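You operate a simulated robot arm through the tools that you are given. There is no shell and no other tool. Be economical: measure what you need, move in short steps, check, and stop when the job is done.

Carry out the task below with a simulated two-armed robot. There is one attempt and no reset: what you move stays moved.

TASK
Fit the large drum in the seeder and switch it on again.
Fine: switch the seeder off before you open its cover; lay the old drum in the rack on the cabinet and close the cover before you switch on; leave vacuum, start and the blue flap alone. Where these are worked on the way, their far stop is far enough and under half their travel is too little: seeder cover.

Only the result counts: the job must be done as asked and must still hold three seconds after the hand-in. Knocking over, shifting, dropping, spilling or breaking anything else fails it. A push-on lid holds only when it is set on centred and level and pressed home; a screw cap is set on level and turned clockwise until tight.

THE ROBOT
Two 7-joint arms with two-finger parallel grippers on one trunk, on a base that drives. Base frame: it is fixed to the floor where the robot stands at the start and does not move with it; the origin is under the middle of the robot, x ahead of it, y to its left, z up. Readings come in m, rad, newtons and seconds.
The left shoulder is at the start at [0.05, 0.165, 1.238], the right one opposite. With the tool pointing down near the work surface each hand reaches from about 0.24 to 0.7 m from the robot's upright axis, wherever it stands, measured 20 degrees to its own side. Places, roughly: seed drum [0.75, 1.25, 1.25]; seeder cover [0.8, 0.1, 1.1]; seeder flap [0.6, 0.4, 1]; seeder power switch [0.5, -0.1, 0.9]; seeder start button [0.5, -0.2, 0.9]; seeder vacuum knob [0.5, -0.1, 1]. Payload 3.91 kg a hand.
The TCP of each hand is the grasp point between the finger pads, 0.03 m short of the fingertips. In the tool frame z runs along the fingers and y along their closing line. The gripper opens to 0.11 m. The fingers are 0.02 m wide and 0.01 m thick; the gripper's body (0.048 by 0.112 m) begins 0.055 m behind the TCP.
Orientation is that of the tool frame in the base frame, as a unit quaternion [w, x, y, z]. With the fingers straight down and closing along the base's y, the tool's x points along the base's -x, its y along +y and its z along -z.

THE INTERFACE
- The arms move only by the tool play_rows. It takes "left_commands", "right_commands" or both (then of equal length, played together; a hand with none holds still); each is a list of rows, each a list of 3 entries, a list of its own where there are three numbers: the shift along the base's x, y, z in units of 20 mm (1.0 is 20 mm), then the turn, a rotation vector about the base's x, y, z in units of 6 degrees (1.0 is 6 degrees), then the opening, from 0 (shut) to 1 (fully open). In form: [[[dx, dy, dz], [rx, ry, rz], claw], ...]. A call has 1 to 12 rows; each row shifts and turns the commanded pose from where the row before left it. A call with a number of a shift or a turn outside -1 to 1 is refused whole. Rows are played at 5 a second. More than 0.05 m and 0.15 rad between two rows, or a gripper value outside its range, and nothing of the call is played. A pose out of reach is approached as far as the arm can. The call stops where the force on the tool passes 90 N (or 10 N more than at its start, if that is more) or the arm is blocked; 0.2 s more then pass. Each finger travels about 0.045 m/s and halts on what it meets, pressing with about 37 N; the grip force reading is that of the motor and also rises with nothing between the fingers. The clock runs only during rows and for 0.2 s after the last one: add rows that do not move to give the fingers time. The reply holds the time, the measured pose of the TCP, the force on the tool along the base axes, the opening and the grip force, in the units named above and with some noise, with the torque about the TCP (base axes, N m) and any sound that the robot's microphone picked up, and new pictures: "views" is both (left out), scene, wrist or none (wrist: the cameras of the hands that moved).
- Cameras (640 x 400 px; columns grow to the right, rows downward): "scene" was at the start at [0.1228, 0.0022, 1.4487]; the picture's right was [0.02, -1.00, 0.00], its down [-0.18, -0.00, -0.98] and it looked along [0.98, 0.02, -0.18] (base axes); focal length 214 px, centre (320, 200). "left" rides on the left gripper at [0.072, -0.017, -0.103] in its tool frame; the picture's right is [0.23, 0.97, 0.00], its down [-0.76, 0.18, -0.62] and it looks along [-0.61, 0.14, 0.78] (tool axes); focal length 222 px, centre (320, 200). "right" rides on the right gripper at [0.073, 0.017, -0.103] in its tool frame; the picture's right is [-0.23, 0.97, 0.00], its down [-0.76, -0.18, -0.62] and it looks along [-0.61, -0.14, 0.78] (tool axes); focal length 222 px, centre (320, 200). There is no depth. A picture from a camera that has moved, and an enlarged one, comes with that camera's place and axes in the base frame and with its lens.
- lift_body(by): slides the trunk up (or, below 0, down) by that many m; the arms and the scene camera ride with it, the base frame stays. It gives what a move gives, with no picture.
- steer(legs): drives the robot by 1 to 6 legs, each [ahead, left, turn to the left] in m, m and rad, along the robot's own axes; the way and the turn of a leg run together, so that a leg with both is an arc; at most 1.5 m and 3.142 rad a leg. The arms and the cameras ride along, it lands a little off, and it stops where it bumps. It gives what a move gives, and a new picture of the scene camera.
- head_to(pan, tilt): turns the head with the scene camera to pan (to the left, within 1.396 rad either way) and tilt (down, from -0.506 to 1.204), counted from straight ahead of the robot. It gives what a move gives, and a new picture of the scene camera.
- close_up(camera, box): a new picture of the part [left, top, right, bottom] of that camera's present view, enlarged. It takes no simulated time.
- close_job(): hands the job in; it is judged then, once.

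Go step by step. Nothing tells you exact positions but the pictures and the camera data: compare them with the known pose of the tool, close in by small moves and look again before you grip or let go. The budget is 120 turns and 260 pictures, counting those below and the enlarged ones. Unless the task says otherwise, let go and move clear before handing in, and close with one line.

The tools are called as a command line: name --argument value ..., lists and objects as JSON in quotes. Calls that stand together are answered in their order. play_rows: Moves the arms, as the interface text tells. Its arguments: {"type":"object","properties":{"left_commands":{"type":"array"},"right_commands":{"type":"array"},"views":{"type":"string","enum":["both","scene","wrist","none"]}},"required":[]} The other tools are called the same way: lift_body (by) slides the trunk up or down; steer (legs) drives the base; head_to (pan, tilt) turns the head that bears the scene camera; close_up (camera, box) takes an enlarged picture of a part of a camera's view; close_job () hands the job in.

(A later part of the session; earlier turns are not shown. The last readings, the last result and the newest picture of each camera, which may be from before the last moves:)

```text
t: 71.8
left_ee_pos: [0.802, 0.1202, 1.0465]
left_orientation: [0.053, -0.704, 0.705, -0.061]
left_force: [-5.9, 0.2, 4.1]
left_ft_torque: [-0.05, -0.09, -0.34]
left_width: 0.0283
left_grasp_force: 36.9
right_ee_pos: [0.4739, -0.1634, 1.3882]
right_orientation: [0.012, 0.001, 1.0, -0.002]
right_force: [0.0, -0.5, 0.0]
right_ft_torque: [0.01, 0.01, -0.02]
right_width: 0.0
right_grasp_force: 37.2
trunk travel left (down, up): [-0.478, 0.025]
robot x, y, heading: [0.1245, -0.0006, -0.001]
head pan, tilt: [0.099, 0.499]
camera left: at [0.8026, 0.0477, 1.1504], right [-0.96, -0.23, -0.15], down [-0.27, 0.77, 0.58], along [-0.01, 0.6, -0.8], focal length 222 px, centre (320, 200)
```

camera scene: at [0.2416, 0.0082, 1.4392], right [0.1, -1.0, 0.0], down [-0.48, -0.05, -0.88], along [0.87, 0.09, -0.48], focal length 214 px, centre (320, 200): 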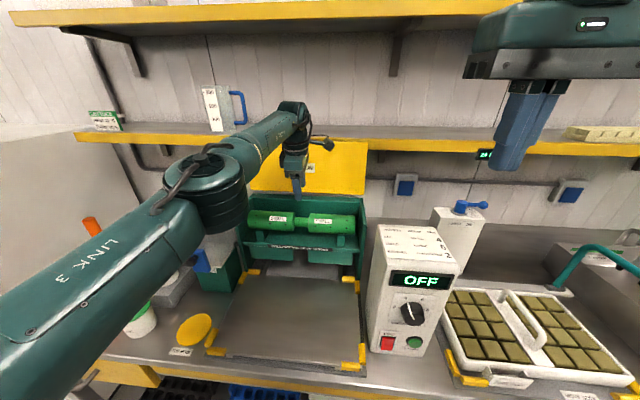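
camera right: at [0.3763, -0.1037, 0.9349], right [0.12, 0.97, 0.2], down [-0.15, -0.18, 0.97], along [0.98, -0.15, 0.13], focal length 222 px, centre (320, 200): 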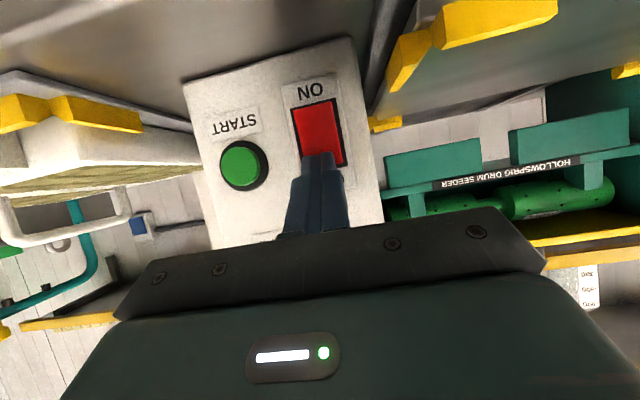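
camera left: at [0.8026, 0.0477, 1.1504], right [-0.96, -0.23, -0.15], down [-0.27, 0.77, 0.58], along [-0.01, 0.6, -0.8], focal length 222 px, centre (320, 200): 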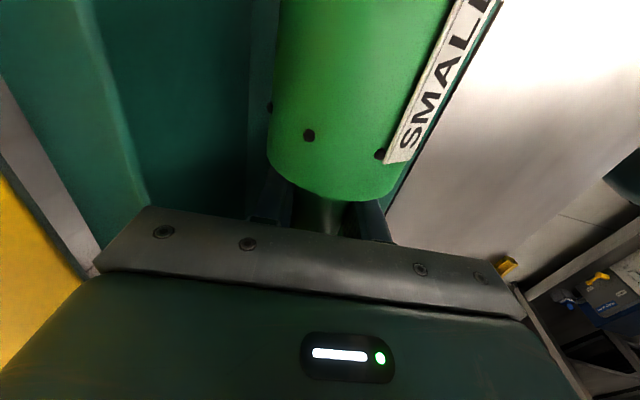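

Gripped (28 mm neck). Lift straight up.

play_rows --left_commands '[[[0, 0, 0.5], [0, 0, 0], 0], [[0, 0, 0.8], [0, 0, 0], 0], [[0, 0, 1], [0, 0, 0], 0], [[0, 0, 1], [0, 0, 0], 0], [[0, 0, 1], [0, 0, 0], 0], [[0, 0, 1], [0, 0, 0], 0]]'

```text
t: 73.2
left_ee_pos: [0.7987, 0.1196, 1.1501]
left_orientation: [0.054, -0.705, 0.705, -0.06]
left_force: [-0.2, 0.6, -2.5]
left_ft_torque: [0.01, 0.04, -0.01]
left_width: 0.0279
left_grasp_force: 37.2
left hand out of reach, approached as far as the arm can: row 6
right_ee_pos: [0.4743, -0.1627, 1.3861]
right_orientation: [0.012, 0.0, 1.0, -0.002]
right_force: [0.1, 0.9, 0.3]
right_ft_torque: [-0.03, -0.02, -0.03]
right_width: 0.0
right_grasp_force: 36.0
trunk travel left (down, up): [-0.478, 0.025]
robot x, y, heading: [0.1217, -0.0026, 0.001]
head pan, tilt: [0.099, 0.499]
camera scene: at [0.2418, 0.0087, 1.4392], right [0.1, -1.0, 0.0], down [-0.48, -0.05, -0.88], along [0.87, 0.09, -0.48], focal length 214 px, centre (320, 200)
camera left: at [0.7995, 0.048, 1.2548], right [-0.96, -0.23, -0.15], down [-0.27, 0.77, 0.58], along [-0.01, 0.6, -0.8], focal length 222 px, centre (320, 200)
```

scene: 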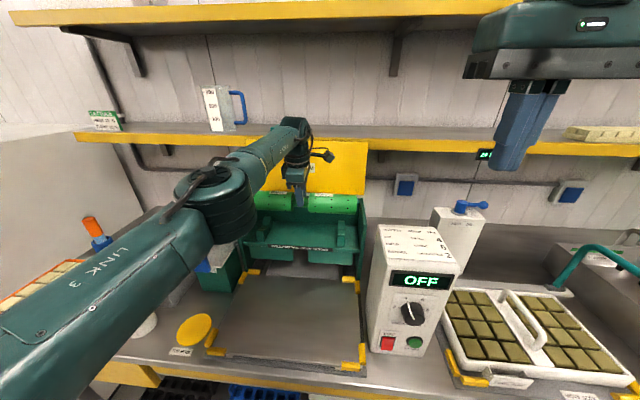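
left: 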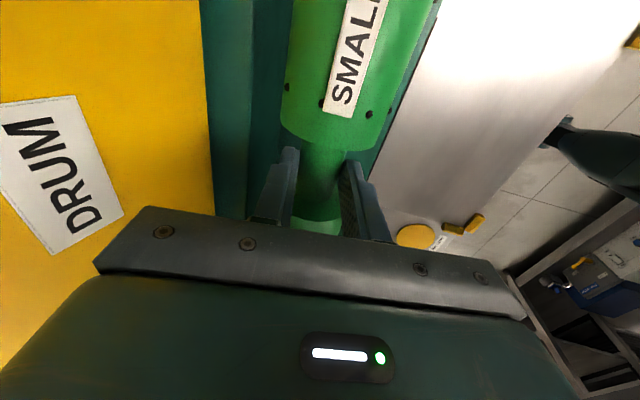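

The old drum is out. I'll look at the empty cradle and raise the trunk.

close_up --camera "scene" --box '[230, 170, 390, 290]'

lift_body --by 0.024

steer --legs '[[-0.25, 0, 0]]'

```text
3.33 times, centred on (310, 230) of scene
camera zoom: at [0.2418, 0.0087, 1.4392], right [0.1, -1.0, 0.0], down [-0.48, -0.05, -0.88], along [0.87, 0.09, -0.48], focal length 715 px, centre (353, 100)
```

zoom: 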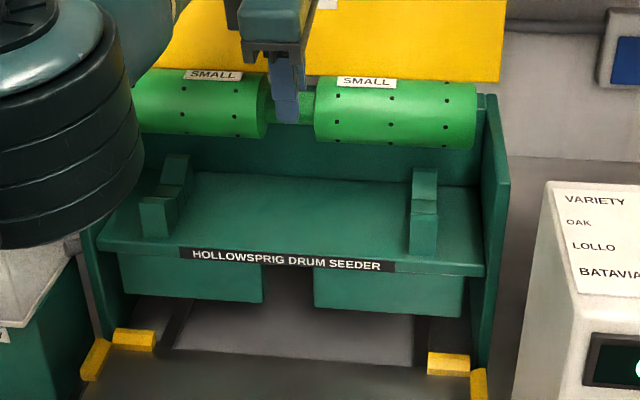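

```text
t: 73.9
left_ee_pos: [0.7996, 0.1196, 1.1739]
left_orientation: [0.052, -0.704, 0.705, -0.06]
left_force: [0.2, 0.1, -3.4]
left_ft_torque: [0.0, 0.03, 0.02]
left_width: 0.028
left_grasp_force: 36.6
right_ee_pos: [0.4754, -0.1617, 1.4093]
right_orientation: [0.011, -0.001, 1.0, -0.001]
right_force: [0.3, -0.8, 0.6]
right_ft_torque: [-0.01, 0.01, 0.01]
right_width: 0.0
right_grasp_force: 37.1
trunk travel left (down, up): [-0.502, 0.001]
robot x, y, heading: [0.1235, -0.0011, -0.003]
head pan, tilt: [0.099, 0.499]
```

```text
t: 75.7
left_ee_pos: [0.548, 0.1213, 1.1737]
left_orientation: [-0.053, 0.705, -0.705, 0.061]
left_force: [-0.7, 0.4, -3.7]
left_ft_torque: [0.0, 0.05, -0.05]
left_width: 0.0279
left_grasp_force: 37.0
right_ee_pos: [0.2242, -0.1622, 1.4105]
right_orientation: [0.011, 0.0, 1.0, -0.002]
right_force: [-1.1, 0.3, 0.8]
right_ft_torque: [-0.02, 0.0, -0.03]
right_width: 0.0
right_grasp_force: 36.4
trunk travel left (down, up): [-0.502, 0.001]
robot x, y, heading: [-0.1301, -0.0022, -0.008]
head pan, tilt: [0.099, 0.499]
camera scene: at [-0.009, 0.0087, 1.4632], right [0.1, -1.0, 0.0], down [-0.48, -0.05, -0.88], along [0.87, 0.09, -0.48], focal length 214 px, centre (320, 200)
```

scene: 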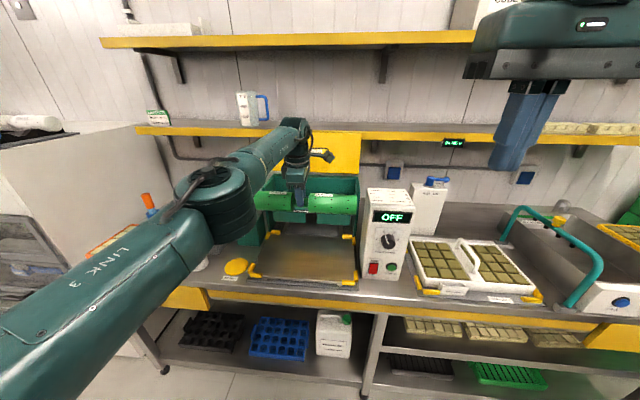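

Cradle is a pair of V posts — self-centring. The rack drums seem to lie parallel (along y), so I can shift left facing the same way. I'll raise the drum and look left for clearance.

play_rows --left_commands '[[[-0.5, 0.3, 1], [0, 0, 0], 0], [[-0.5, 0.3, 1], [0, 0, 0], 0], [[-0.5, 0.3, 1], [0, 0, 0], 0], [[-0.5, 0.3, 1], [0, 0, 0], 0], [[-0.5, 0.3, 1], [0, 0, 0], 0], [[-0.5, 0.3, 1], [0, 0, 0], 0], [[-0.5, 0.3, 1], [0, 0, 0], 0]]' --views "none"

head_to --pan 1.1 --tilt 0.35

```text
t: 77.3
left_ee_pos: [0.5127, 0.158, 1.3235]
left_orientation: [0.052, -0.705, 0.705, -0.06]
left_force: [0.3, 0.1, -3.1]
left_ft_torque: [-0.02, 0.0, -0.03]
left_width: 0.0281
left_grasp_force: 36.9
left hand out of reach, approached as far as the arm can: row 1, 2, 3, 4, 5, 6, 7
right_ee_pos: [0.2245, -0.1623, 1.4096]
right_orientation: [0.012, 0.0, 1.0, -0.002]
right_force: [0.5, -0.5, 0.2]
right_ft_torque: [0.03, 0.0, -0.03]
right_width: 0.0004
right_grasp_force: 37.1
trunk travel left (down, up): [-0.502, 0.001]
robot x, y, heading: [-0.1279, -0.0045, 0.002]
head pan, tilt: [0.099, 0.499]
```

```text
t: 78.6
left_ee_pos: [0.5131, 0.1573, 1.3217]
left_orientation: [0.052, -0.704, 0.705, -0.059]
left_force: [-0.5, -0.7, -4.1]
left_ft_torque: [0.0, 0.02, -0.01]
left_width: 0.0277
left_grasp_force: 36.1
right_ee_pos: [0.2253, -0.1619, 1.4102]
right_orientation: [0.011, 0.001, 1.0, -0.002]
right_force: [-0.2, 0.5, -0.5]
right_ft_torque: [-0.01, 0.01, 0.02]
right_width: 0.0001
right_grasp_force: 37.0
trunk travel left (down, up): [-0.502, 0.001]
robot x, y, heading: [-0.1275, -0.0033, 0.002]
head pan, tilt: [1.1, 0.351]
camera scene: at [-0.0567, 0.0827, 1.4768], right [0.89, -0.46, 0.0], down [-0.16, -0.31, -0.94], along [0.43, 0.84, -0.34], focal length 214 px, centre (320, 200)
```

scene: 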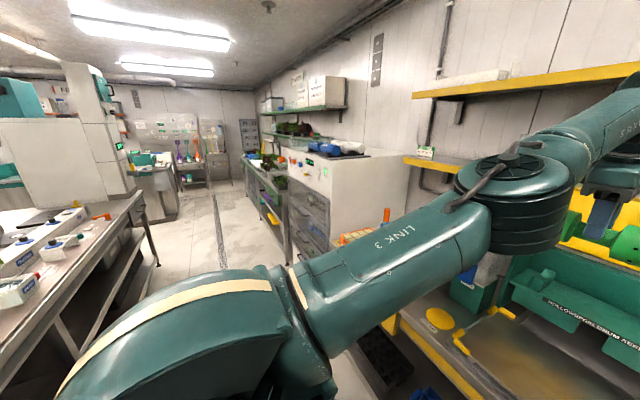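

close_up --camera "scene" --box '[250, 110, 430, 260]'

```text
2.67 times, centred on (340, 185) of scene
camera zoom: at [-0.0567, 0.0827, 1.4768], right [0.89, -0.46, 0.0], down [-0.16, -0.31, -0.94], along [0.43, 0.84, -0.34], focal length 572 px, centre (267, 240)
```

zoom: 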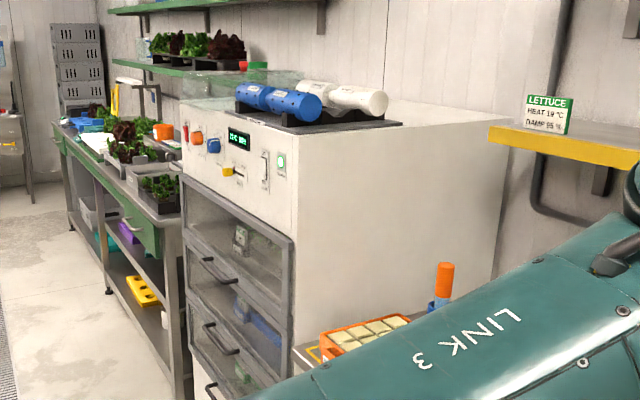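

The blue drum on the rack lies around x≈0.68, y≈1.3–1.6, z≈1.3, axis along y. I'll shift left alongside the cabinet.

steer --legs '[[0, 0.6, 0]]'

head_to --pan 0.7 --tilt 0.3

```text
t: 84.3
left_ee_pos: [0.5104, 0.7555, 1.3223]
left_orientation: [-0.052, 0.707, -0.703, 0.059]
left_force: [-0.9, 0.3, -2.6]
left_ft_torque: [0.0, 0.06, 0.0]
left_width: 0.0281
left_grasp_force: 37.2
right_ee_pos: [0.2247, 0.4346, 1.4097]
right_orientation: [0.012, -0.003, 1.0, -0.002]
right_force: [0.3, -0.6, 0.1]
right_ft_torque: [0.02, 0.02, 0.02]
right_width: 0.0
right_grasp_force: 37.3
trunk travel left (down, up): [-0.502, 0.001]
robot x, y, heading: [-0.1295, 0.5933, 0.004]
head pan, tilt: [1.1, 0.351]
camera scene: at [-0.059, 0.6767, 1.4769], right [0.89, -0.45, 0.0], down [-0.15, -0.31, -0.94], along [0.42, 0.84, -0.34], focal length 214 px, centre (320, 200)
```

scene: 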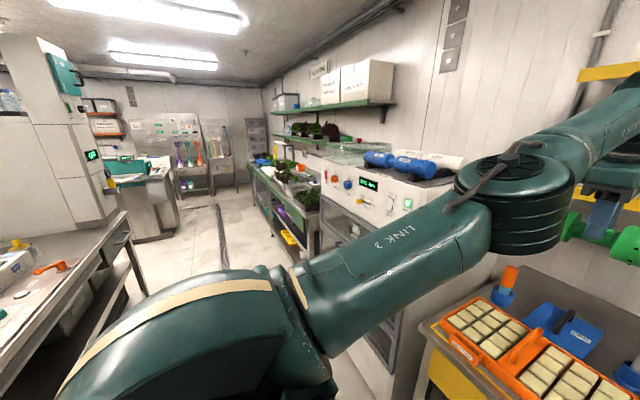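

```text
t: 85.2
left_ee_pos: [0.5112, 0.7558, 1.3216]
left_orientation: [-0.053, 0.707, -0.702, 0.059]
left_force: [0.4, -0.3, -2.9]
left_ft_torque: [0.01, 0.01, 0.0]
left_width: 0.0279
left_grasp_force: 37.0
right_ee_pos: [0.2241, 0.4335, 1.4116]
right_orientation: [0.011, -0.002, 1.0, -0.002]
right_force: [0.0, 1.0, 0.1]
right_ft_torque: [0.0, -0.01, 0.0]
right_width: 0.0
right_grasp_force: 37.1
trunk travel left (down, up): [-0.502, 0.001]
robot x, y, heading: [-0.1312, 0.5924, 0.007]
head pan, tilt: [0.7, 0.3]
camera scene: at [-0.0298, 0.6541, 1.4816], right [0.65, -0.76, 0.0], down [-0.23, -0.19, -0.96], along [0.73, 0.62, -0.3], focal length 214 px, centre (320, 200)
```

scene: 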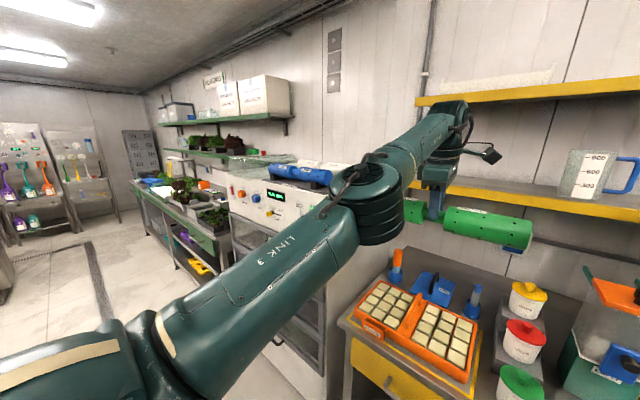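

steer --legs '[[0, 0.45, 0]]'

head_to --pan 0.45 --tilt 0.35

```text
t: 89.7
left_ee_pos: [0.5045, 1.2172, 1.3228]
left_orientation: [-0.052, 0.711, -0.699, 0.058]
left_force: [-0.4, -1.0, -2.6]
left_ft_torque: [-0.06, 0.03, 0.02]
left_width: 0.0281
left_grasp_force: 36.6
right_ee_pos: [0.221, 0.8943, 1.4108]
right_orientation: [0.011, -0.006, 1.0, -0.002]
right_force: [-0.5, -0.9, 0.3]
right_ft_torque: [-0.01, 0.01, 0.03]
right_width: 0.0001
right_grasp_force: 37.3
trunk travel left (down, up): [-0.502, 0.001]
robot x, y, heading: [-0.132, 1.0543, 0.014]
head pan, tilt: [0.7, 0.3]
camera scene: at [-0.035, 1.1128, 1.4816], right [0.66, -0.76, 0.0], down [-0.22, -0.19, -0.96], along [0.72, 0.63, -0.3], focal length 214 px, centre (320, 200)
```

scene: 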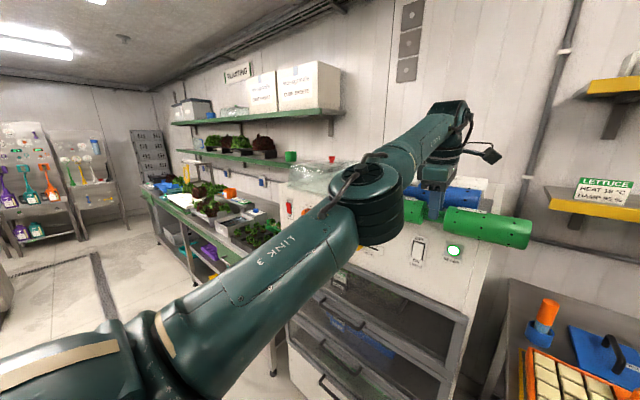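

```text
t: 90.5
left_ee_pos: [0.5049, 1.2178, 1.3219]
left_orientation: [-0.052, 0.71, -0.7, 0.059]
left_force: [-0.1, -0.3, -3.3]
left_ft_torque: [0.01, 0.07, 0.0]
left_width: 0.028
left_grasp_force: 36.9
right_ee_pos: [0.2197, 0.895, 1.4115]
right_orientation: [0.011, -0.006, 1.0, -0.001]
right_force: [-0.3, 0.2, 0.3]
right_ft_torque: [-0.02, 0.02, -0.03]
right_width: 0.0003
right_grasp_force: 37.4
trunk travel left (down, up): [-0.502, 0.001]
robot x, y, heading: [-0.1334, 1.0473, 0.014]
head pan, tilt: [0.45, 0.351]
camera scene: at [-0.0224, 1.0933, 1.4769], right [0.45, -0.89, 0.0], down [-0.31, -0.15, -0.94], along [0.84, 0.42, -0.34], focal length 214 px, centre (320, 200)
```

scene: 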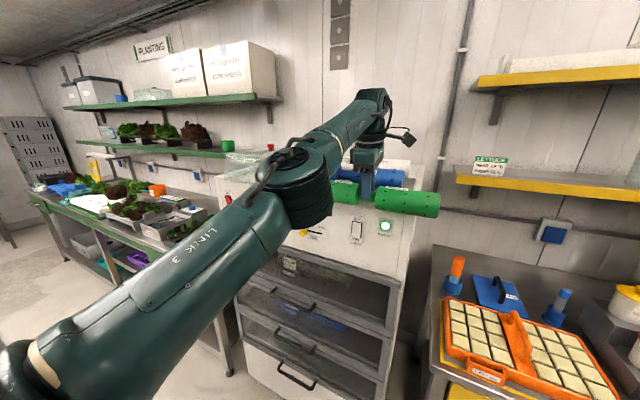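

I'll use the wrist cameras to see the rack.

close_up --camera "right" --box '[0, 0, 640, 400]'

close_up --camera "left" --box '[0, 0, 640, 400]'

close_up --camera "scene" --box '[320, 140, 460, 250]'

```text
1.00 times, centred on (320, 200) of right (not enlarged: the box is as wide or as high as the picture)
camera zoom: at [0.1453, 0.9112, 1.5125], right [0.21, 0.98, 0.0], down [0.75, -0.17, 0.64], along [0.63, -0.14, -0.77], focal length 222 px, centre (320, 200)
```

zoom: 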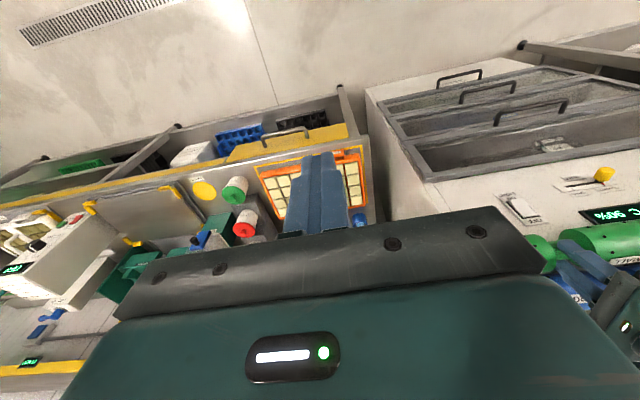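

```text
1.00 times, centred on (320, 200) of left (not enlarged: the box is as wide or as high as the picture)
camera zoom: at [0.5071, 1.1465, 1.4273], right [-0.96, -0.24, -0.15], down [-0.28, 0.76, 0.58], along [-0.03, 0.6, -0.8], focal length 222 px, centre (320, 200)
```

zoom: 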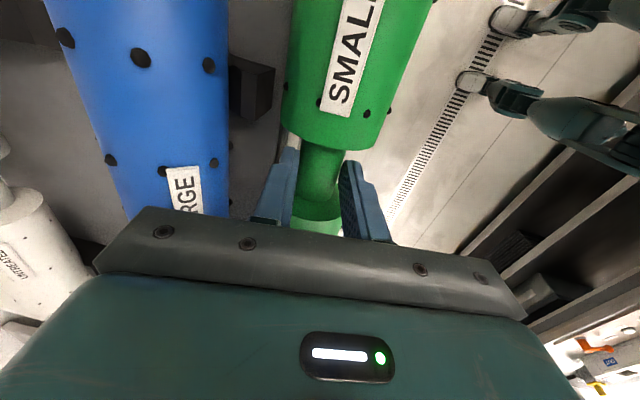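

```text
3.64 times, centred on (390, 195) of scene
camera zoom: at [-0.0224, 1.0933, 1.4769], right [0.45, -0.89, 0.0], down [-0.31, -0.15, -0.94], along [0.84, 0.42, -0.34], focal length 780 px, centre (66, 218)
```

zoom: 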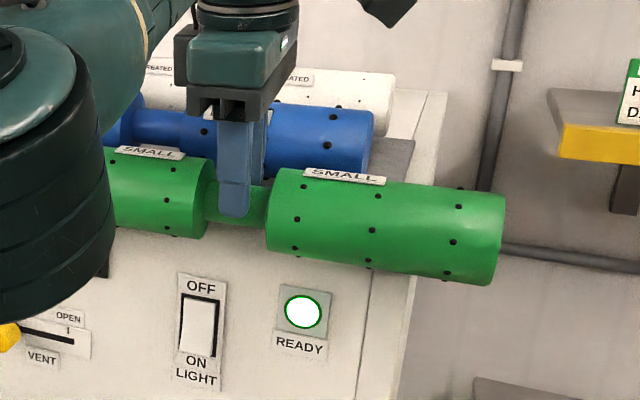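

The blue drum is LARGE and white is UNTREATED; there seems to be an empty black post slot in front of the blue. I'll raise and turn the right hand to view the rack from above.

play_rows --right_commands '[[[0, 0, 1], [0, 0, 1], 0], [[0, 0, 1], [0, 0, 1], 0], [[0, 0, 1], [0, 0, 1], 0], [[0, 0, 1], [0, 0, 1], 0], [[0, 0, 1], [0, 0, 1], 0], [[0, 0, 1], [0, 0, 1], 0], [[0, 0, 1], [0, 0, 0], 0], [[0, 0, 1], [0, 0, 0], 0], [[0, 0, 1], [0, 0, 0], 0]]' --views "wrist"

```text
t: 92.5
left_ee_pos: [0.5047, 1.2184, 1.3221]
left_orientation: [-0.053, 0.711, -0.699, 0.059]
left_force: [0.7, 0.6, -2.8]
left_ft_torque: [0.04, -0.01, -0.01]
left_width: 0.028
left_grasp_force: 37.4
right_ee_pos: [0.2008, 0.915, 1.5284]
right_orientation: [0.012, -0.315, 0.949, 0.002]
right_force: [1.0, 0.1, 0.6]
right_ft_torque: [0.02, 0.0, 0.01]
right_width: 0.0
right_grasp_force: 37.3
right hand out of reach, approached as far as the arm can: row 6, 7, 8, 9
trunk travel left (down, up): [-0.502, 0.001]
robot x, y, heading: [-0.1337, 1.052, 0.011]
head pan, tilt: [0.45, 0.351]
camera right: at [0.13, 0.8837, 1.63], right [-0.4, 0.92, 0.0], down [0.7, 0.3, 0.64], along [0.59, 0.26, -0.77], focal length 222 px, centre (320, 200)
```

right: 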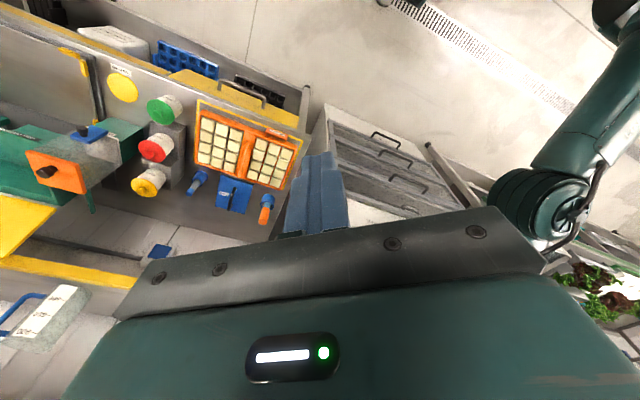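

View blocked by my own hand. I'll shift left past the rack and look back right.

steer --legs '[[-0.06, 0, 0], [0, 0.6, 0]]'

head_to --pan -0.55 --tilt 0.35

close_up --camera "scene" --box '[200, 90, 440, 240]'

```text
t: 98.8
left_ee_pos: [0.4335, 1.8249, 1.3221]
left_orientation: [-0.053, 0.711, -0.699, 0.059]
left_force: [-0.1, -0.2, -3.5]
left_ft_torque: [0.0, -0.02, 0.03]
left_width: 0.0281
left_grasp_force: 36.8
right_ee_pos: [0.1307, 1.5185, 1.5279]
right_orientation: [0.012, -0.316, 0.949, 0.002]
right_force: [0.1, 0.2, -0.1]
right_ft_torque: [-0.03, 0.0, -0.02]
right_width: 0.0001
right_grasp_force: 36.8
trunk travel left (down, up): [-0.502, 0.001]
robot x, y, heading: [-0.2067, 1.6552, 0.021]
head pan, tilt: [0.45, 0.351]
camera scene: at [-0.0924, 1.6965, 1.4768], right [0.45, -0.89, 0.0], down [-0.31, -0.16, -0.94], along [0.84, 0.42, -0.34], focal length 214 px, centre (320, 200)
```

scene: 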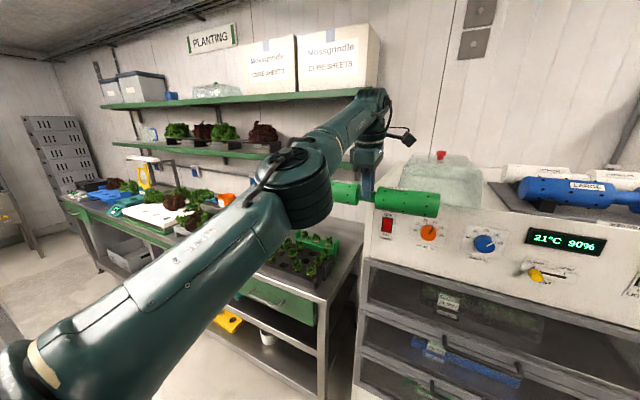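

```text
t: 100.1
left_ee_pos: [0.4342, 1.8238, 1.3233]
left_orientation: [-0.052, 0.711, -0.699, 0.058]
left_force: [0.3, 0.4, -2.4]
left_ft_torque: [-0.03, 0.06, 0.01]
left_width: 0.0281
left_grasp_force: 37.2
right_ee_pos: [0.1317, 1.5181, 1.5281]
right_orientation: [0.012, -0.317, 0.948, 0.002]
right_force: [0.0, -0.3, -0.6]
right_ft_torque: [-0.01, 0.02, 0.0]
right_width: 0.0003
right_grasp_force: 37.1
trunk travel left (down, up): [-0.502, 0.001]
robot x, y, heading: [-0.2094, 1.6554, 0.019]
head pan, tilt: [-0.55, 0.351]
camera scene: at [-0.0951, 1.6073, 1.4769], right [-0.51, -0.86, 0.0], down [-0.3, 0.17, -0.94], along [0.81, -0.48, -0.34], focal length 214 px, centre (320, 200)
```

scene: 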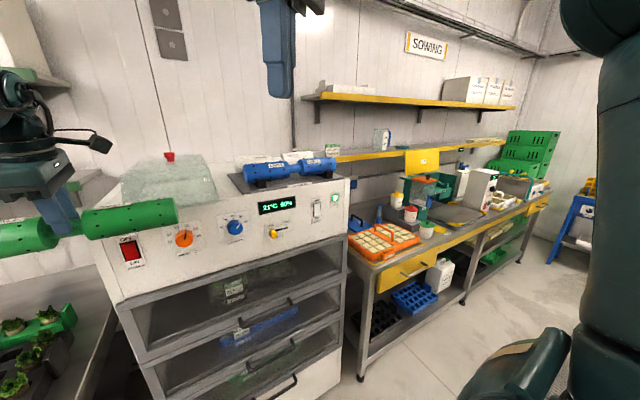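

```text
2.67 times, centred on (320, 165) of scene
camera zoom: at [-0.0951, 1.6073, 1.4769], right [-0.51, -0.86, 0.0], down [-0.3, 0.17, -0.94], along [0.81, -0.48, -0.34], focal length 572 px, centre (320, 293)
```

zoom: 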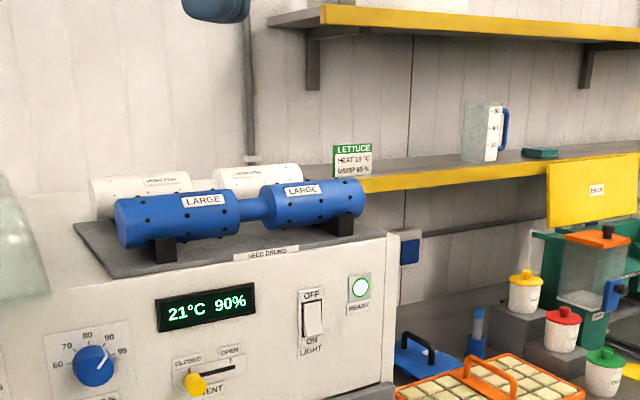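

Clear view: LARGE (blue) in front, UNTREATED (white) behind. Zooming to find the free place.

close_up --camera "scene" --box '[225, 145, 345, 195]'

close_up --camera "right" --box '[0, 0, 640, 400]'

```text
5.33 times, centred on (285, 170) of scene
camera zoom: at [-0.0951, 1.6073, 1.4769], right [-0.51, -0.86, 0.0], down [-0.3, 0.17, -0.94], along [0.81, -0.48, -0.34], focal length 1144 px, centre (507, 360)
```

zoom: 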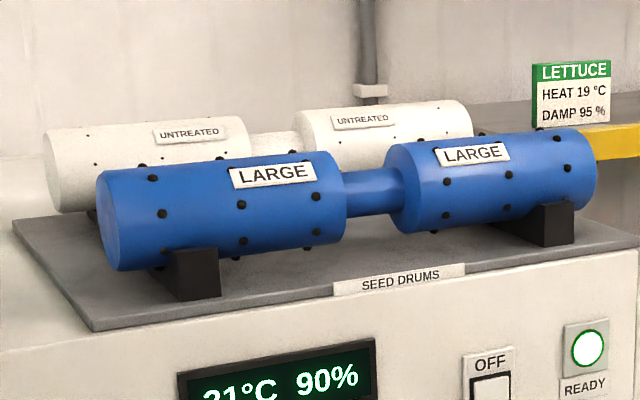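

```text
1.00 times, centred on (320, 200) of right (not enlarged: the box is as wide or as high as the picture)
camera zoom: at [0.0609, 1.4875, 1.6299], right [-0.4, 0.92, 0.0], down [0.7, 0.31, 0.64], along [0.59, 0.26, -0.77], focal length 222 px, centre (320, 200)
```

zoom: 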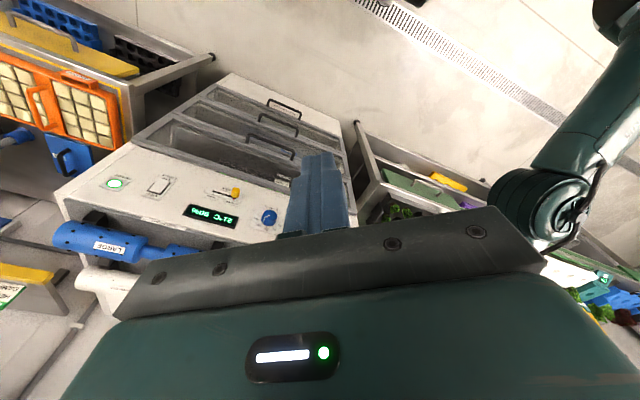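

The rack has three stations about 0.1 m apart (blue, empty middle, white). I'll test raising the drum enough to pass over the blue one.

play_rows --left_commands '[[[-1, 0, 0.5], [0, -0.2, 0], 0], [[-1, 0, 0.5], [0, -0.2, 0], 0], [[-1, 0, 1], [0, -0.2, 0], 0], [[-1, 0, 1], [0, -0.2, 0], 0], [[-0.5, 0, 1], [0, -0.2, 0], 0], [[0, 0, 1], [0, 0, 0], 0], [[0, 0, 1], [0, 0, 0], 0]]' --views "none"

```text
t: 101.7
left_ee_pos: [0.3428, 1.8236, 1.4445]
left_orientation: [-0.089, 0.707, -0.695, 0.095]
left_force: [0.1, -0.4, -2.9]
left_ft_torque: [-0.02, 0.05, -0.01]
left_width: 0.028
left_grasp_force: 36.7
left hand out of reach, approached as far as the arm can: row 1
right_ee_pos: [0.1323, 1.5179, 1.5274]
right_orientation: [0.013, -0.316, 0.949, 0.002]
right_force: [-0.4, -0.2, -0.2]
right_ft_torque: [0.01, -0.02, -0.03]
right_width: 0.0
right_grasp_force: 37.5
trunk travel left (down, up): [-0.502, 0.001]
robot x, y, heading: [-0.2044, 1.6537, 0.025]
head pan, tilt: [-0.55, 0.351]
```

That works. Now drive right so the hand lines up with the rack (y≈1.28), and advance a little.

steer --legs '[[0, -0.54, -0.025], [0.15, 0, 0]]'

close_up --camera "left" --box '[0, 0, 640, 400]'

```text
t: 107.8
left_ee_pos: [0.4995, 1.2848, 1.4434]
left_orientation: [0.088, -0.7, 0.702, -0.096]
left_force: [0.3, 0.2, -3.7]
left_ft_torque: [0.02, 0.07, 0.02]
left_width: 0.0281
left_grasp_force: 36.4
right_ee_pos: [0.2813, 0.9842, 1.5279]
right_orientation: [0.012, -0.306, 0.952, 0.002]
right_force: [0.2, 0.2, 0.1]
right_ft_torque: [0.01, -0.01, 0.01]
right_width: 0.0
right_grasp_force: 36.8
trunk travel left (down, up): [-0.502, 0.001]
robot x, y, heading: [-0.0517, 1.1258, -0.004]
head pan, tilt: [-0.55, 0.351]
camera scene: at [0.0558, 1.0782, 1.4769], right [-0.53, -0.85, 0.0], down [-0.29, 0.18, -0.94], along [0.8, -0.49, -0.34], focal length 214 px, centre (320, 200)
```

scene: 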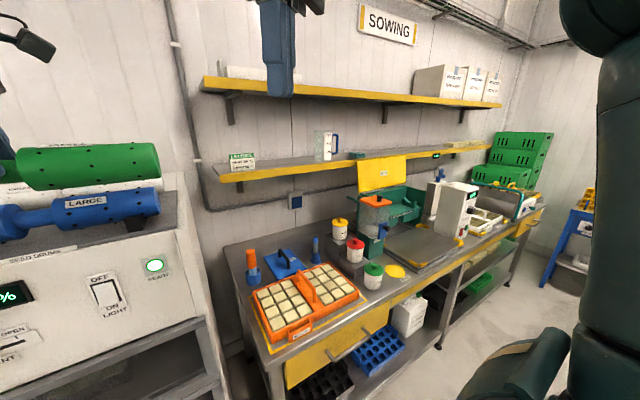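

```text
1.00 times, centred on (320, 200) of left (not enlarged: the box is as wide or as high as the picture)
camera zoom: at [0.4901, 1.2133, 1.5487], right [-0.94, -0.22, -0.25], down [-0.33, 0.77, 0.55], along [0.07, 0.6, -0.8], focal length 222 px, centre (320, 200)
```

zoom: 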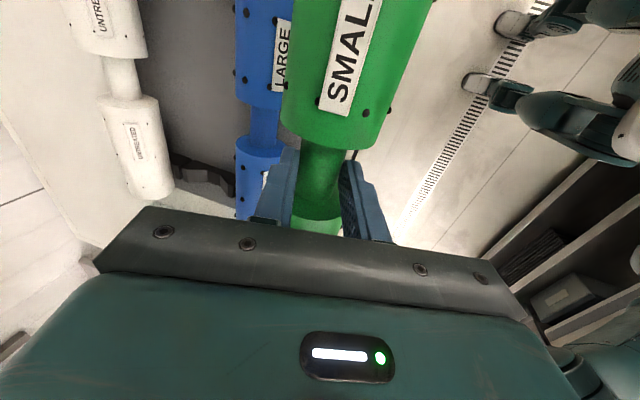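

The wrist view shows the empty middle cradle. Necks: blue ≈(0.593, 1.31, 1.326), white ≈(0.757, 1.305, 1.33), so the middle one is about x=0.675. Drive forward over it.

steer --legs '[[0.17, 0, 0]]'

close_up --camera "left" --box '[0, 0, 640, 400]'

head_to --pan 0.4 --tilt 0.35

```text
t: 109.2
left_ee_pos: [0.6691, 1.2869, 1.4444]
left_orientation: [0.088, -0.7, 0.702, -0.097]
left_force: [0.6, 1.1, -3.4]
left_ft_torque: [-0.02, 0.06, -0.03]
left_width: 0.0278
left_grasp_force: 37.4
right_ee_pos: [0.4494, 0.9846, 1.5284]
right_orientation: [0.013, -0.308, 0.951, 0.003]
right_force: [0.4, -0.3, -0.5]
right_ft_torque: [0.02, 0.05, -0.02]
right_width: 0.0
right_grasp_force: 36.8
trunk travel left (down, up): [-0.502, 0.001]
robot x, y, heading: [0.1165, 1.124, 0.003]
head pan, tilt: [-0.55, 0.351]
camera scene: at [0.2247, 1.0779, 1.4769], right [-0.52, -0.85, 0.0], down [-0.29, 0.18, -0.94], along [0.8, -0.49, -0.34], focal length 214 px, centre (320, 200)
```

scene: 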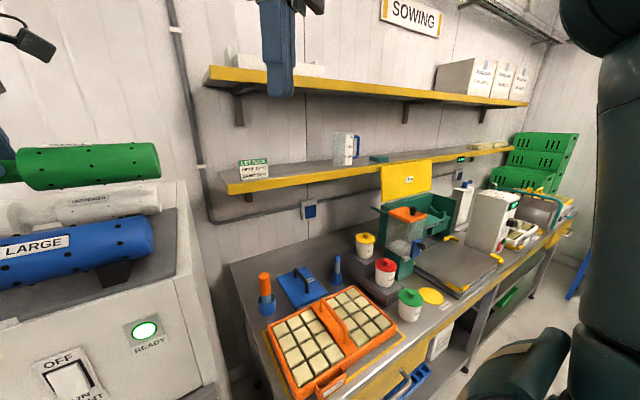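

```text
1.00 times, centred on (320, 200) of left (not enlarged: the box is as wide or as high as the picture)
camera zoom: at [0.6586, 1.2138, 1.5487], right [-0.94, -0.23, -0.25], down [-0.33, 0.77, 0.55], along [0.07, 0.6, -0.8], focal length 222 px, centre (320, 200)
```

zoom: 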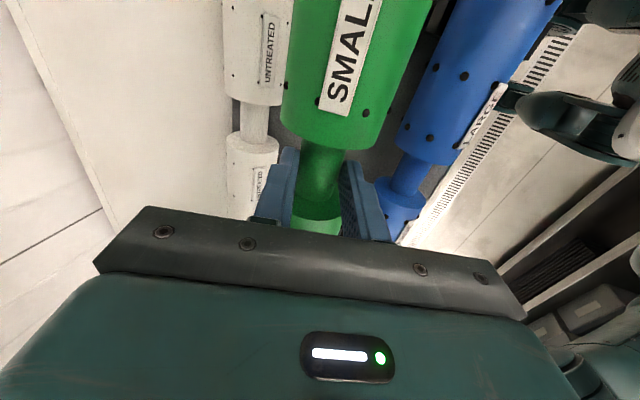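

```text
t: 110.5
left_ee_pos: [0.6681, 1.2859, 1.4442]
left_orientation: [0.088, -0.7, 0.702, -0.097]
left_force: [-0.5, 0.2, -4.0]
left_ft_torque: [-0.02, 0.03, 0.02]
left_width: 0.0282
left_grasp_force: 37.2
right_ee_pos: [0.4487, 0.985, 1.5277]
right_orientation: [0.013, -0.307, 0.952, 0.002]
right_force: [-0.2, -0.2, 0.0]
right_ft_torque: [-0.02, 0.0, 0.05]
right_width: 0.0002
right_grasp_force: 37.1
trunk travel left (down, up): [-0.502, 0.001]
robot x, y, heading: [0.1143, 1.1262, -0.005]
head pan, tilt: [0.4, 0.351]
camera scene: at [0.2308, 1.1627, 1.4769], right [0.39, -0.92, 0.0], down [-0.32, -0.13, -0.94], along [0.87, 0.36, -0.34], focal length 214 px, centre (320, 200)
```

scene: 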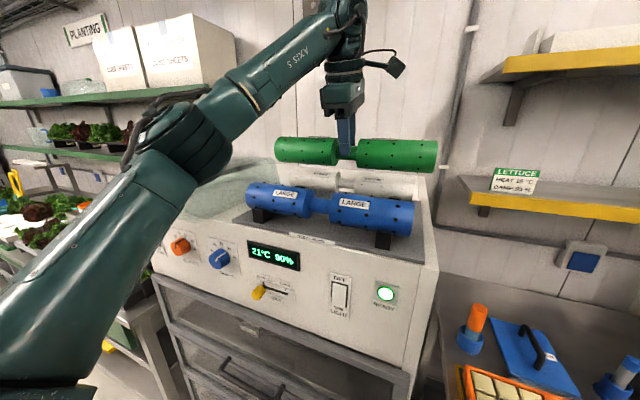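

close_up --camera "scene" --box '[220, 110, 460, 260]'

close_up --camera "left" --box '[200, 0, 520, 240]'

```text
2.67 times, centred on (340, 185) of scene
camera zoom: at [0.2308, 1.1627, 1.4769], right [0.39, -0.92, 0.0], down [-0.32, -0.13, -0.94], along [0.87, 0.36, -0.34], focal length 572 px, centre (267, 240)
```

zoom: 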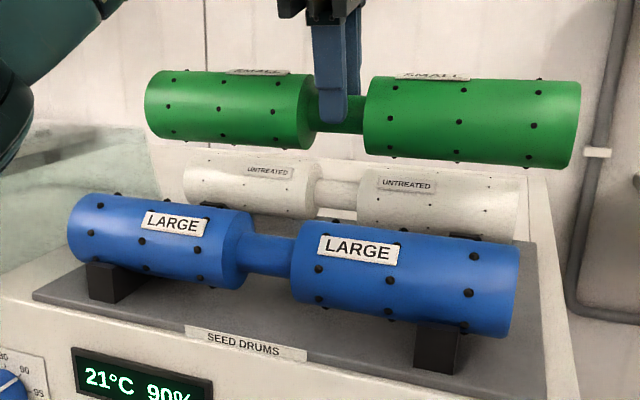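

```text
1.67 times, centred on (360, 120) of left
camera zoom: at [0.6582, 1.2138, 1.5489], right [-0.94, -0.23, -0.25], down [-0.33, 0.77, 0.55], along [0.07, 0.6, -0.8], focal length 370 px, centre (253, 333)
```

zoom: 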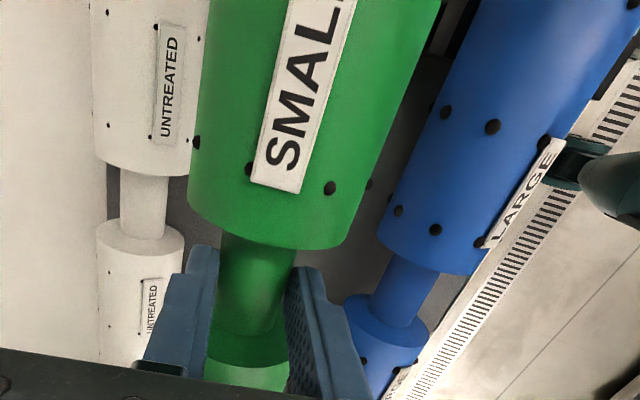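

Blue and white necks average to a middle slot at about x=0.684, y=1.311, axis z≈1.328. The drum sits ~20 mm below the TCP in the grip. I'll shift and lower most of the way.

play_rows --left_commands '[[[0.25, 0.6, 0], [0, 0, 0], 0], [[0.25, 0.65, 0], [0, 0, 0], 0], [[0, 0, -0.8], [0, 0, 0], 0], [[0, 0, -0.8], [0, 0, 0], 0], [[0, 0, -0.8], [0, 0, 0], 0], [[0, 0, -0.8], [0, 0, 0], 0]]' --views "wrist"

close_up --camera "scene" --box '[220, 110, 460, 260]'

```text
t: 111.9
left_ee_pos: [0.6773, 1.3116, 1.3808]
left_orientation: [0.088, -0.701, 0.701, -0.097]
left_force: [-0.5, -0.5, -3.6]
left_ft_torque: [-0.01, 0.04, 0.0]
left_width: 0.028
left_grasp_force: 37.1
right_ee_pos: [0.4491, 0.9844, 1.5286]
right_orientation: [0.012, -0.307, 0.952, 0.002]
right_force: [-0.2, 0.0, -0.3]
right_ft_torque: [0.0, 0.03, 0.01]
right_width: 0.0001
right_grasp_force: 36.8
trunk travel left (down, up): [-0.502, 0.001]
robot x, y, heading: [0.1159, 1.1292, -0.005]
head pan, tilt: [0.4, 0.351]
camera left: at [0.6683, 1.2397, 1.4847], right [-0.94, -0.23, -0.25], down [-0.33, 0.77, 0.55], along [0.07, 0.6, -0.8], focal length 222 px, centre (320, 200)
```

left: 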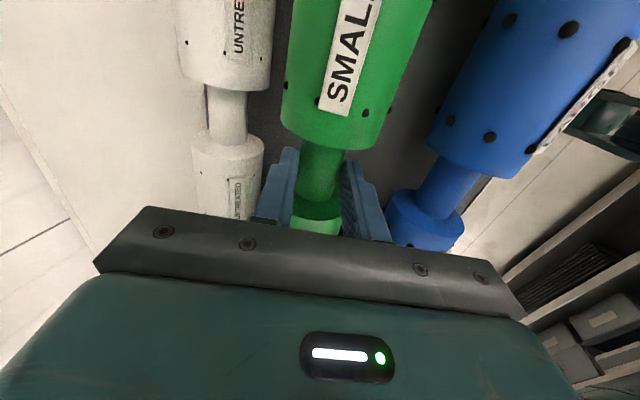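

```text
2.67 times, centred on (340, 185) of scene
camera zoom: at [0.2311, 1.1631, 1.4768], right [0.39, -0.92, 0.0], down [-0.32, -0.13, -0.94], along [0.87, 0.36, -0.34], focal length 572 px, centre (267, 240)
```

zoom: 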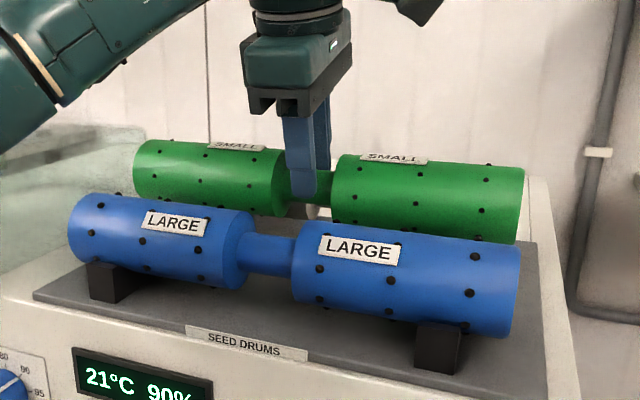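

Well aligned. Lower the rest slowly, watching the load.

play_rows --left_commands '[[[0.15, 0, -0.5], [0, 0, 0], 0], [[0, 0, -0.4], [0, 0, 0], 0], [[0, 0, -0.3], [0, 0, 0], 0]]' --views "none"

close_up --camera "scene" --box '[220, 110, 460, 260]'

close_up --camera "left" --box '[0, 0, 640, 400]'

```text
t: 112.7
left_ee_pos: [0.6802, 1.3113, 1.3572]
left_orientation: [0.088, -0.701, 0.701, -0.096]
left_force: [0.2, 0.1, -2.9]
left_ft_torque: [0.01, 0.05, 0.01]
left_width: 0.0282
left_grasp_force: 37.3
right_ee_pos: [0.45, 0.985, 1.5281]
right_orientation: [0.013, -0.307, 0.952, 0.003]
right_force: [-0.6, -0.5, 0.3]
right_ft_torque: [0.02, -0.01, 0.01]
right_width: 0.0
right_grasp_force: 37.0
trunk travel left (down, up): [-0.502, 0.001]
robot x, y, heading: [0.1138, 1.1268, -0.0]
head pan, tilt: [0.4, 0.351]
```

```text
2.67 times, centred on (340, 185) of scene
camera zoom: at [0.231, 1.1629, 1.4768], right [0.39, -0.92, 0.0], down [-0.32, -0.13, -0.94], along [0.87, 0.36, -0.34], focal length 572 px, centre (267, 240)
```

zoom: 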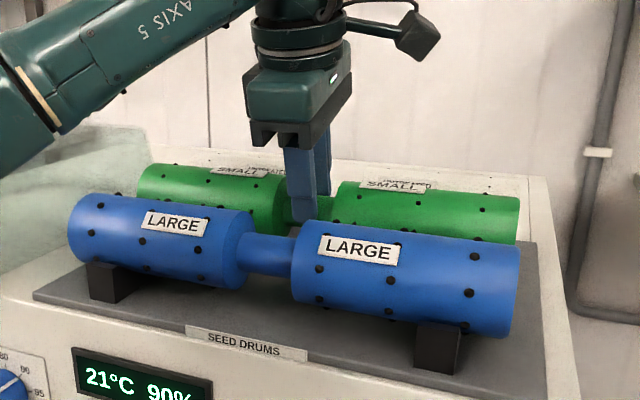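

```text
1.00 times, centred on (320, 200) of left (not enlarged: the box is as wide or as high as the picture)
camera zoom: at [0.6713, 1.2393, 1.4612], right [-0.94, -0.23, -0.25], down [-0.33, 0.77, 0.55], along [0.07, 0.6, -0.8], focal length 222 px, centre (320, 200)
```

zoom: 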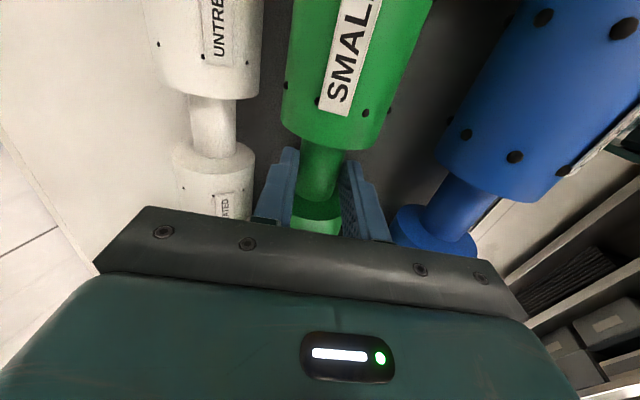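

Still free-hanging. Continue in small steps.

play_rows --left_commands '[[[0, 0, -0.3], [0, 0, 0], 0], [[0, 0, -0.2], [0, 0, 0], 0]]' --views "none"

play_rows --left_commands '[[[0, 0, -0.2], [0, 0, 0], 0], [[0, 0, -0.1], [0, 0, 0], 0]]' --views "none"

close_up --camera "scene" --box '[220, 110, 460, 260]'

```text
t: 113.3
left_ee_pos: [0.6783, 1.3101, 1.3517]
left_orientation: [0.091, -0.7, 0.701, -0.1]
left_force: [-6.3, 0.4, 17.6]
left_ft_torque: [0.5, 0.01, 0.16]
left_width: 0.0282
left_grasp_force: 36.5
right_ee_pos: [0.4463, 0.9838, 1.5302]
right_orientation: [0.014, -0.308, 0.951, 0.002]
right_force: [-0.4, 0.2, 0.1]
right_ft_torque: [0.01, 0.0, 0.03]
right_width: 0.0
right_grasp_force: 36.8
trunk travel left (down, up): [-0.502, 0.001]
robot x, y, heading: [0.1124, 1.1257, -0.004]
head pan, tilt: [0.4, 0.351]
```

```text
t: 113.9
left_ee_pos: [0.6776, 1.3098, 1.3483]
left_orientation: [0.092, -0.699, 0.702, -0.103]
left_force: [1.2, 1.0, 34.1]
left_ft_torque: [0.0, -0.53, 0.0]
left_width: 0.028
left_grasp_force: 37.1
right_ee_pos: [0.4452, 0.9833, 1.5301]
right_orientation: [0.015, -0.308, 0.951, 0.002]
right_force: [-0.1, -1.0, 0.7]
right_ft_torque: [0.02, -0.03, 0.02]
right_width: 0.0
right_grasp_force: 37.2
trunk travel left (down, up): [-0.502, 0.001]
robot x, y, heading: [0.1144, 1.1265, 0.001]
head pan, tilt: [0.4, 0.351]
```

```text
2.67 times, centred on (340, 185) of scene
camera zoom: at [0.227, 1.1618, 1.4775], right [0.39, -0.92, 0.0], down [-0.31, -0.13, -0.94], along [0.87, 0.36, -0.34], focal length 572 px, centre (267, 240)
```

zoom: 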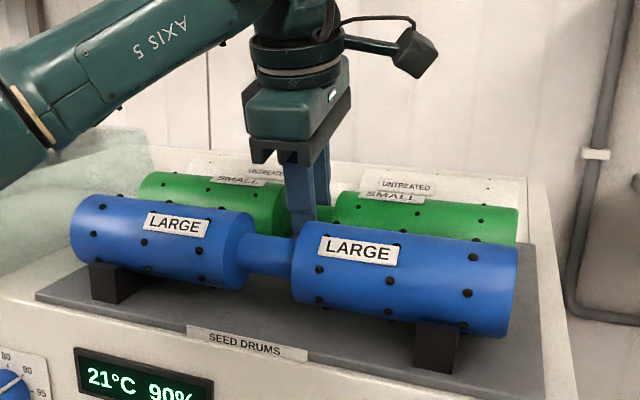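

Seated in the V (34 N). I'll ease off and open the fingers slightly.

play_rows --left_commands '[[[0, 0, 0.2], [0, 0, 0], 0], [[0, 0, 0], [0, 0, 0], 0.3], [[0, 0, 0], [0, 0, 0], 0.35], [[0, 0, 0], [0, 0, 0], 0.4], [[0, 0, 0], [0, 0, 0], 0.4]]' --views "wrist"

close_up --camera "scene" --box '[220, 110, 460, 260]'

```text
t: 115.1
left_ee_pos: [0.6792, 1.3115, 1.3452]
left_orientation: [0.089, -0.7, 0.701, -0.097]
left_force: [0.3, -0.1, -0.3]
left_ft_torque: [-0.03, -0.03, 0.01]
left_width: 0.0441
left_grasp_force: 0.0
right_ee_pos: [0.4482, 0.984, 1.5288]
right_orientation: [0.014, -0.307, 0.951, 0.002]
right_force: [-0.5, 0.2, -0.2]
right_ft_torque: [0.05, -0.03, -0.04]
right_width: 0.0
right_grasp_force: 36.7
trunk travel left (down, up): [-0.502, 0.001]
robot x, y, heading: [0.1125, 1.1254, 0.001]
head pan, tilt: [0.4, 0.351]
camera left: at [0.6698, 1.2387, 1.4493], right [-0.94, -0.23, -0.25], down [-0.33, 0.77, 0.55], along [0.07, 0.6, -0.8], focal length 222 px, centre (320, 200)
```

left: 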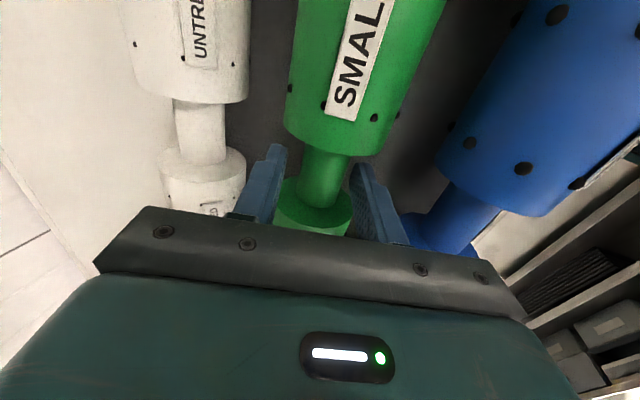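

```text
2.67 times, centred on (340, 185) of scene
camera zoom: at [0.2303, 1.1627, 1.4769], right [0.39, -0.92, 0.0], down [-0.32, -0.13, -0.94], along [0.87, 0.36, -0.34], focal length 572 px, centre (267, 240)
```

zoom: 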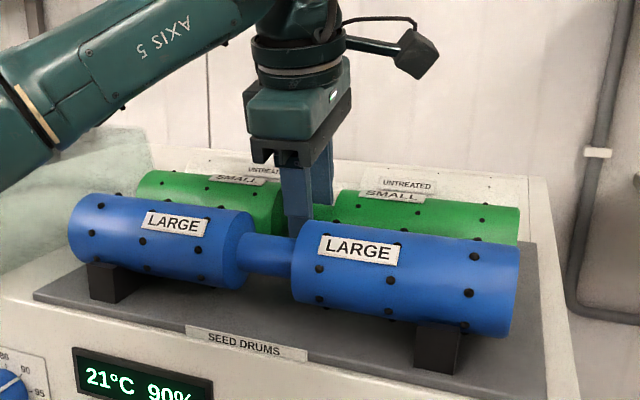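

The small drum rests in the middle cradle. Withdraw upward and move above the blue drum's neck (0.600, 1.312).

play_rows --left_commands '[[[-0.2, 0, 0.8], [0, 0, 0], 0.4], [[-0.2, 0, 0.8], [0, 0, 0], 0.4], [[-0.2, 0, 1], [0, 0, 0], 0.4], [[-0.2, 0, 1], [0, 0, 0], 0.45], [[-0.6, 0, 1], [0, 0, 0], 0.5], [[-0.8, 0, 0.4], [0, 0, 0], 0.5], [[-0.9, 0, 0], [0, 0, 0], 0.5], [[-0.9, 0, 0], [0, 0, 0], 0.5]]' --views "both"

```text
t: 116.9
left_ee_pos: [0.599, 1.3114, 1.4441]
left_orientation: [0.09, -0.7, 0.702, -0.096]
left_force: [0.1, 0.5, 0.1]
left_ft_torque: [0.02, -0.04, 0.04]
left_width: 0.0552
left_grasp_force: 0.0
right_ee_pos: [0.4483, 0.9846, 1.5285]
right_orientation: [0.013, -0.307, 0.952, 0.003]
right_force: [-0.7, -0.8, 0.1]
right_ft_torque: [0.02, 0.0, 0.02]
right_width: 0.0
right_grasp_force: 36.6
trunk travel left (down, up): [-0.502, 0.001]
robot x, y, heading: [0.1135, 1.127, -0.002]
head pan, tilt: [0.4, 0.351]
camera scene: at [0.23, 1.1629, 1.477], right [0.39, -0.92, 0.0], down [-0.32, -0.13, -0.94], along [0.87, 0.36, -0.34], focal length 214 px, centre (320, 200)
camera left: at [0.5902, 1.2394, 1.5487], right [-0.94, -0.23, -0.25], down [-0.33, 0.77, 0.55], along [0.07, 0.6, -0.8], focal length 222 px, centre (320, 200)
```

scene: 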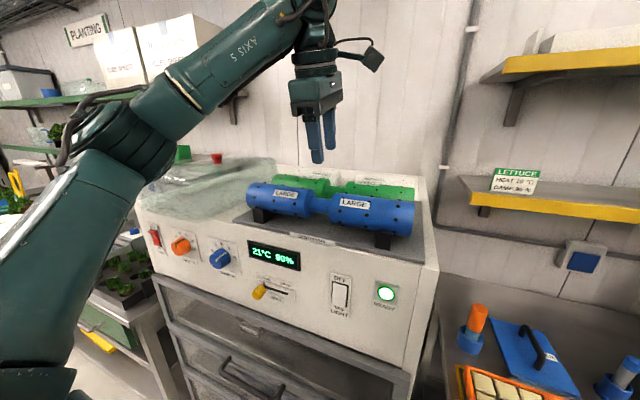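
left: 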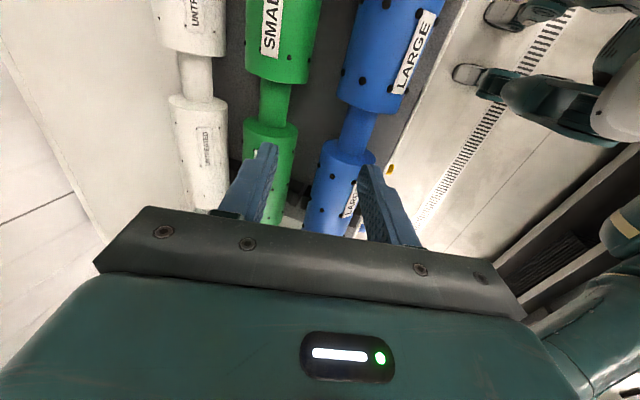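

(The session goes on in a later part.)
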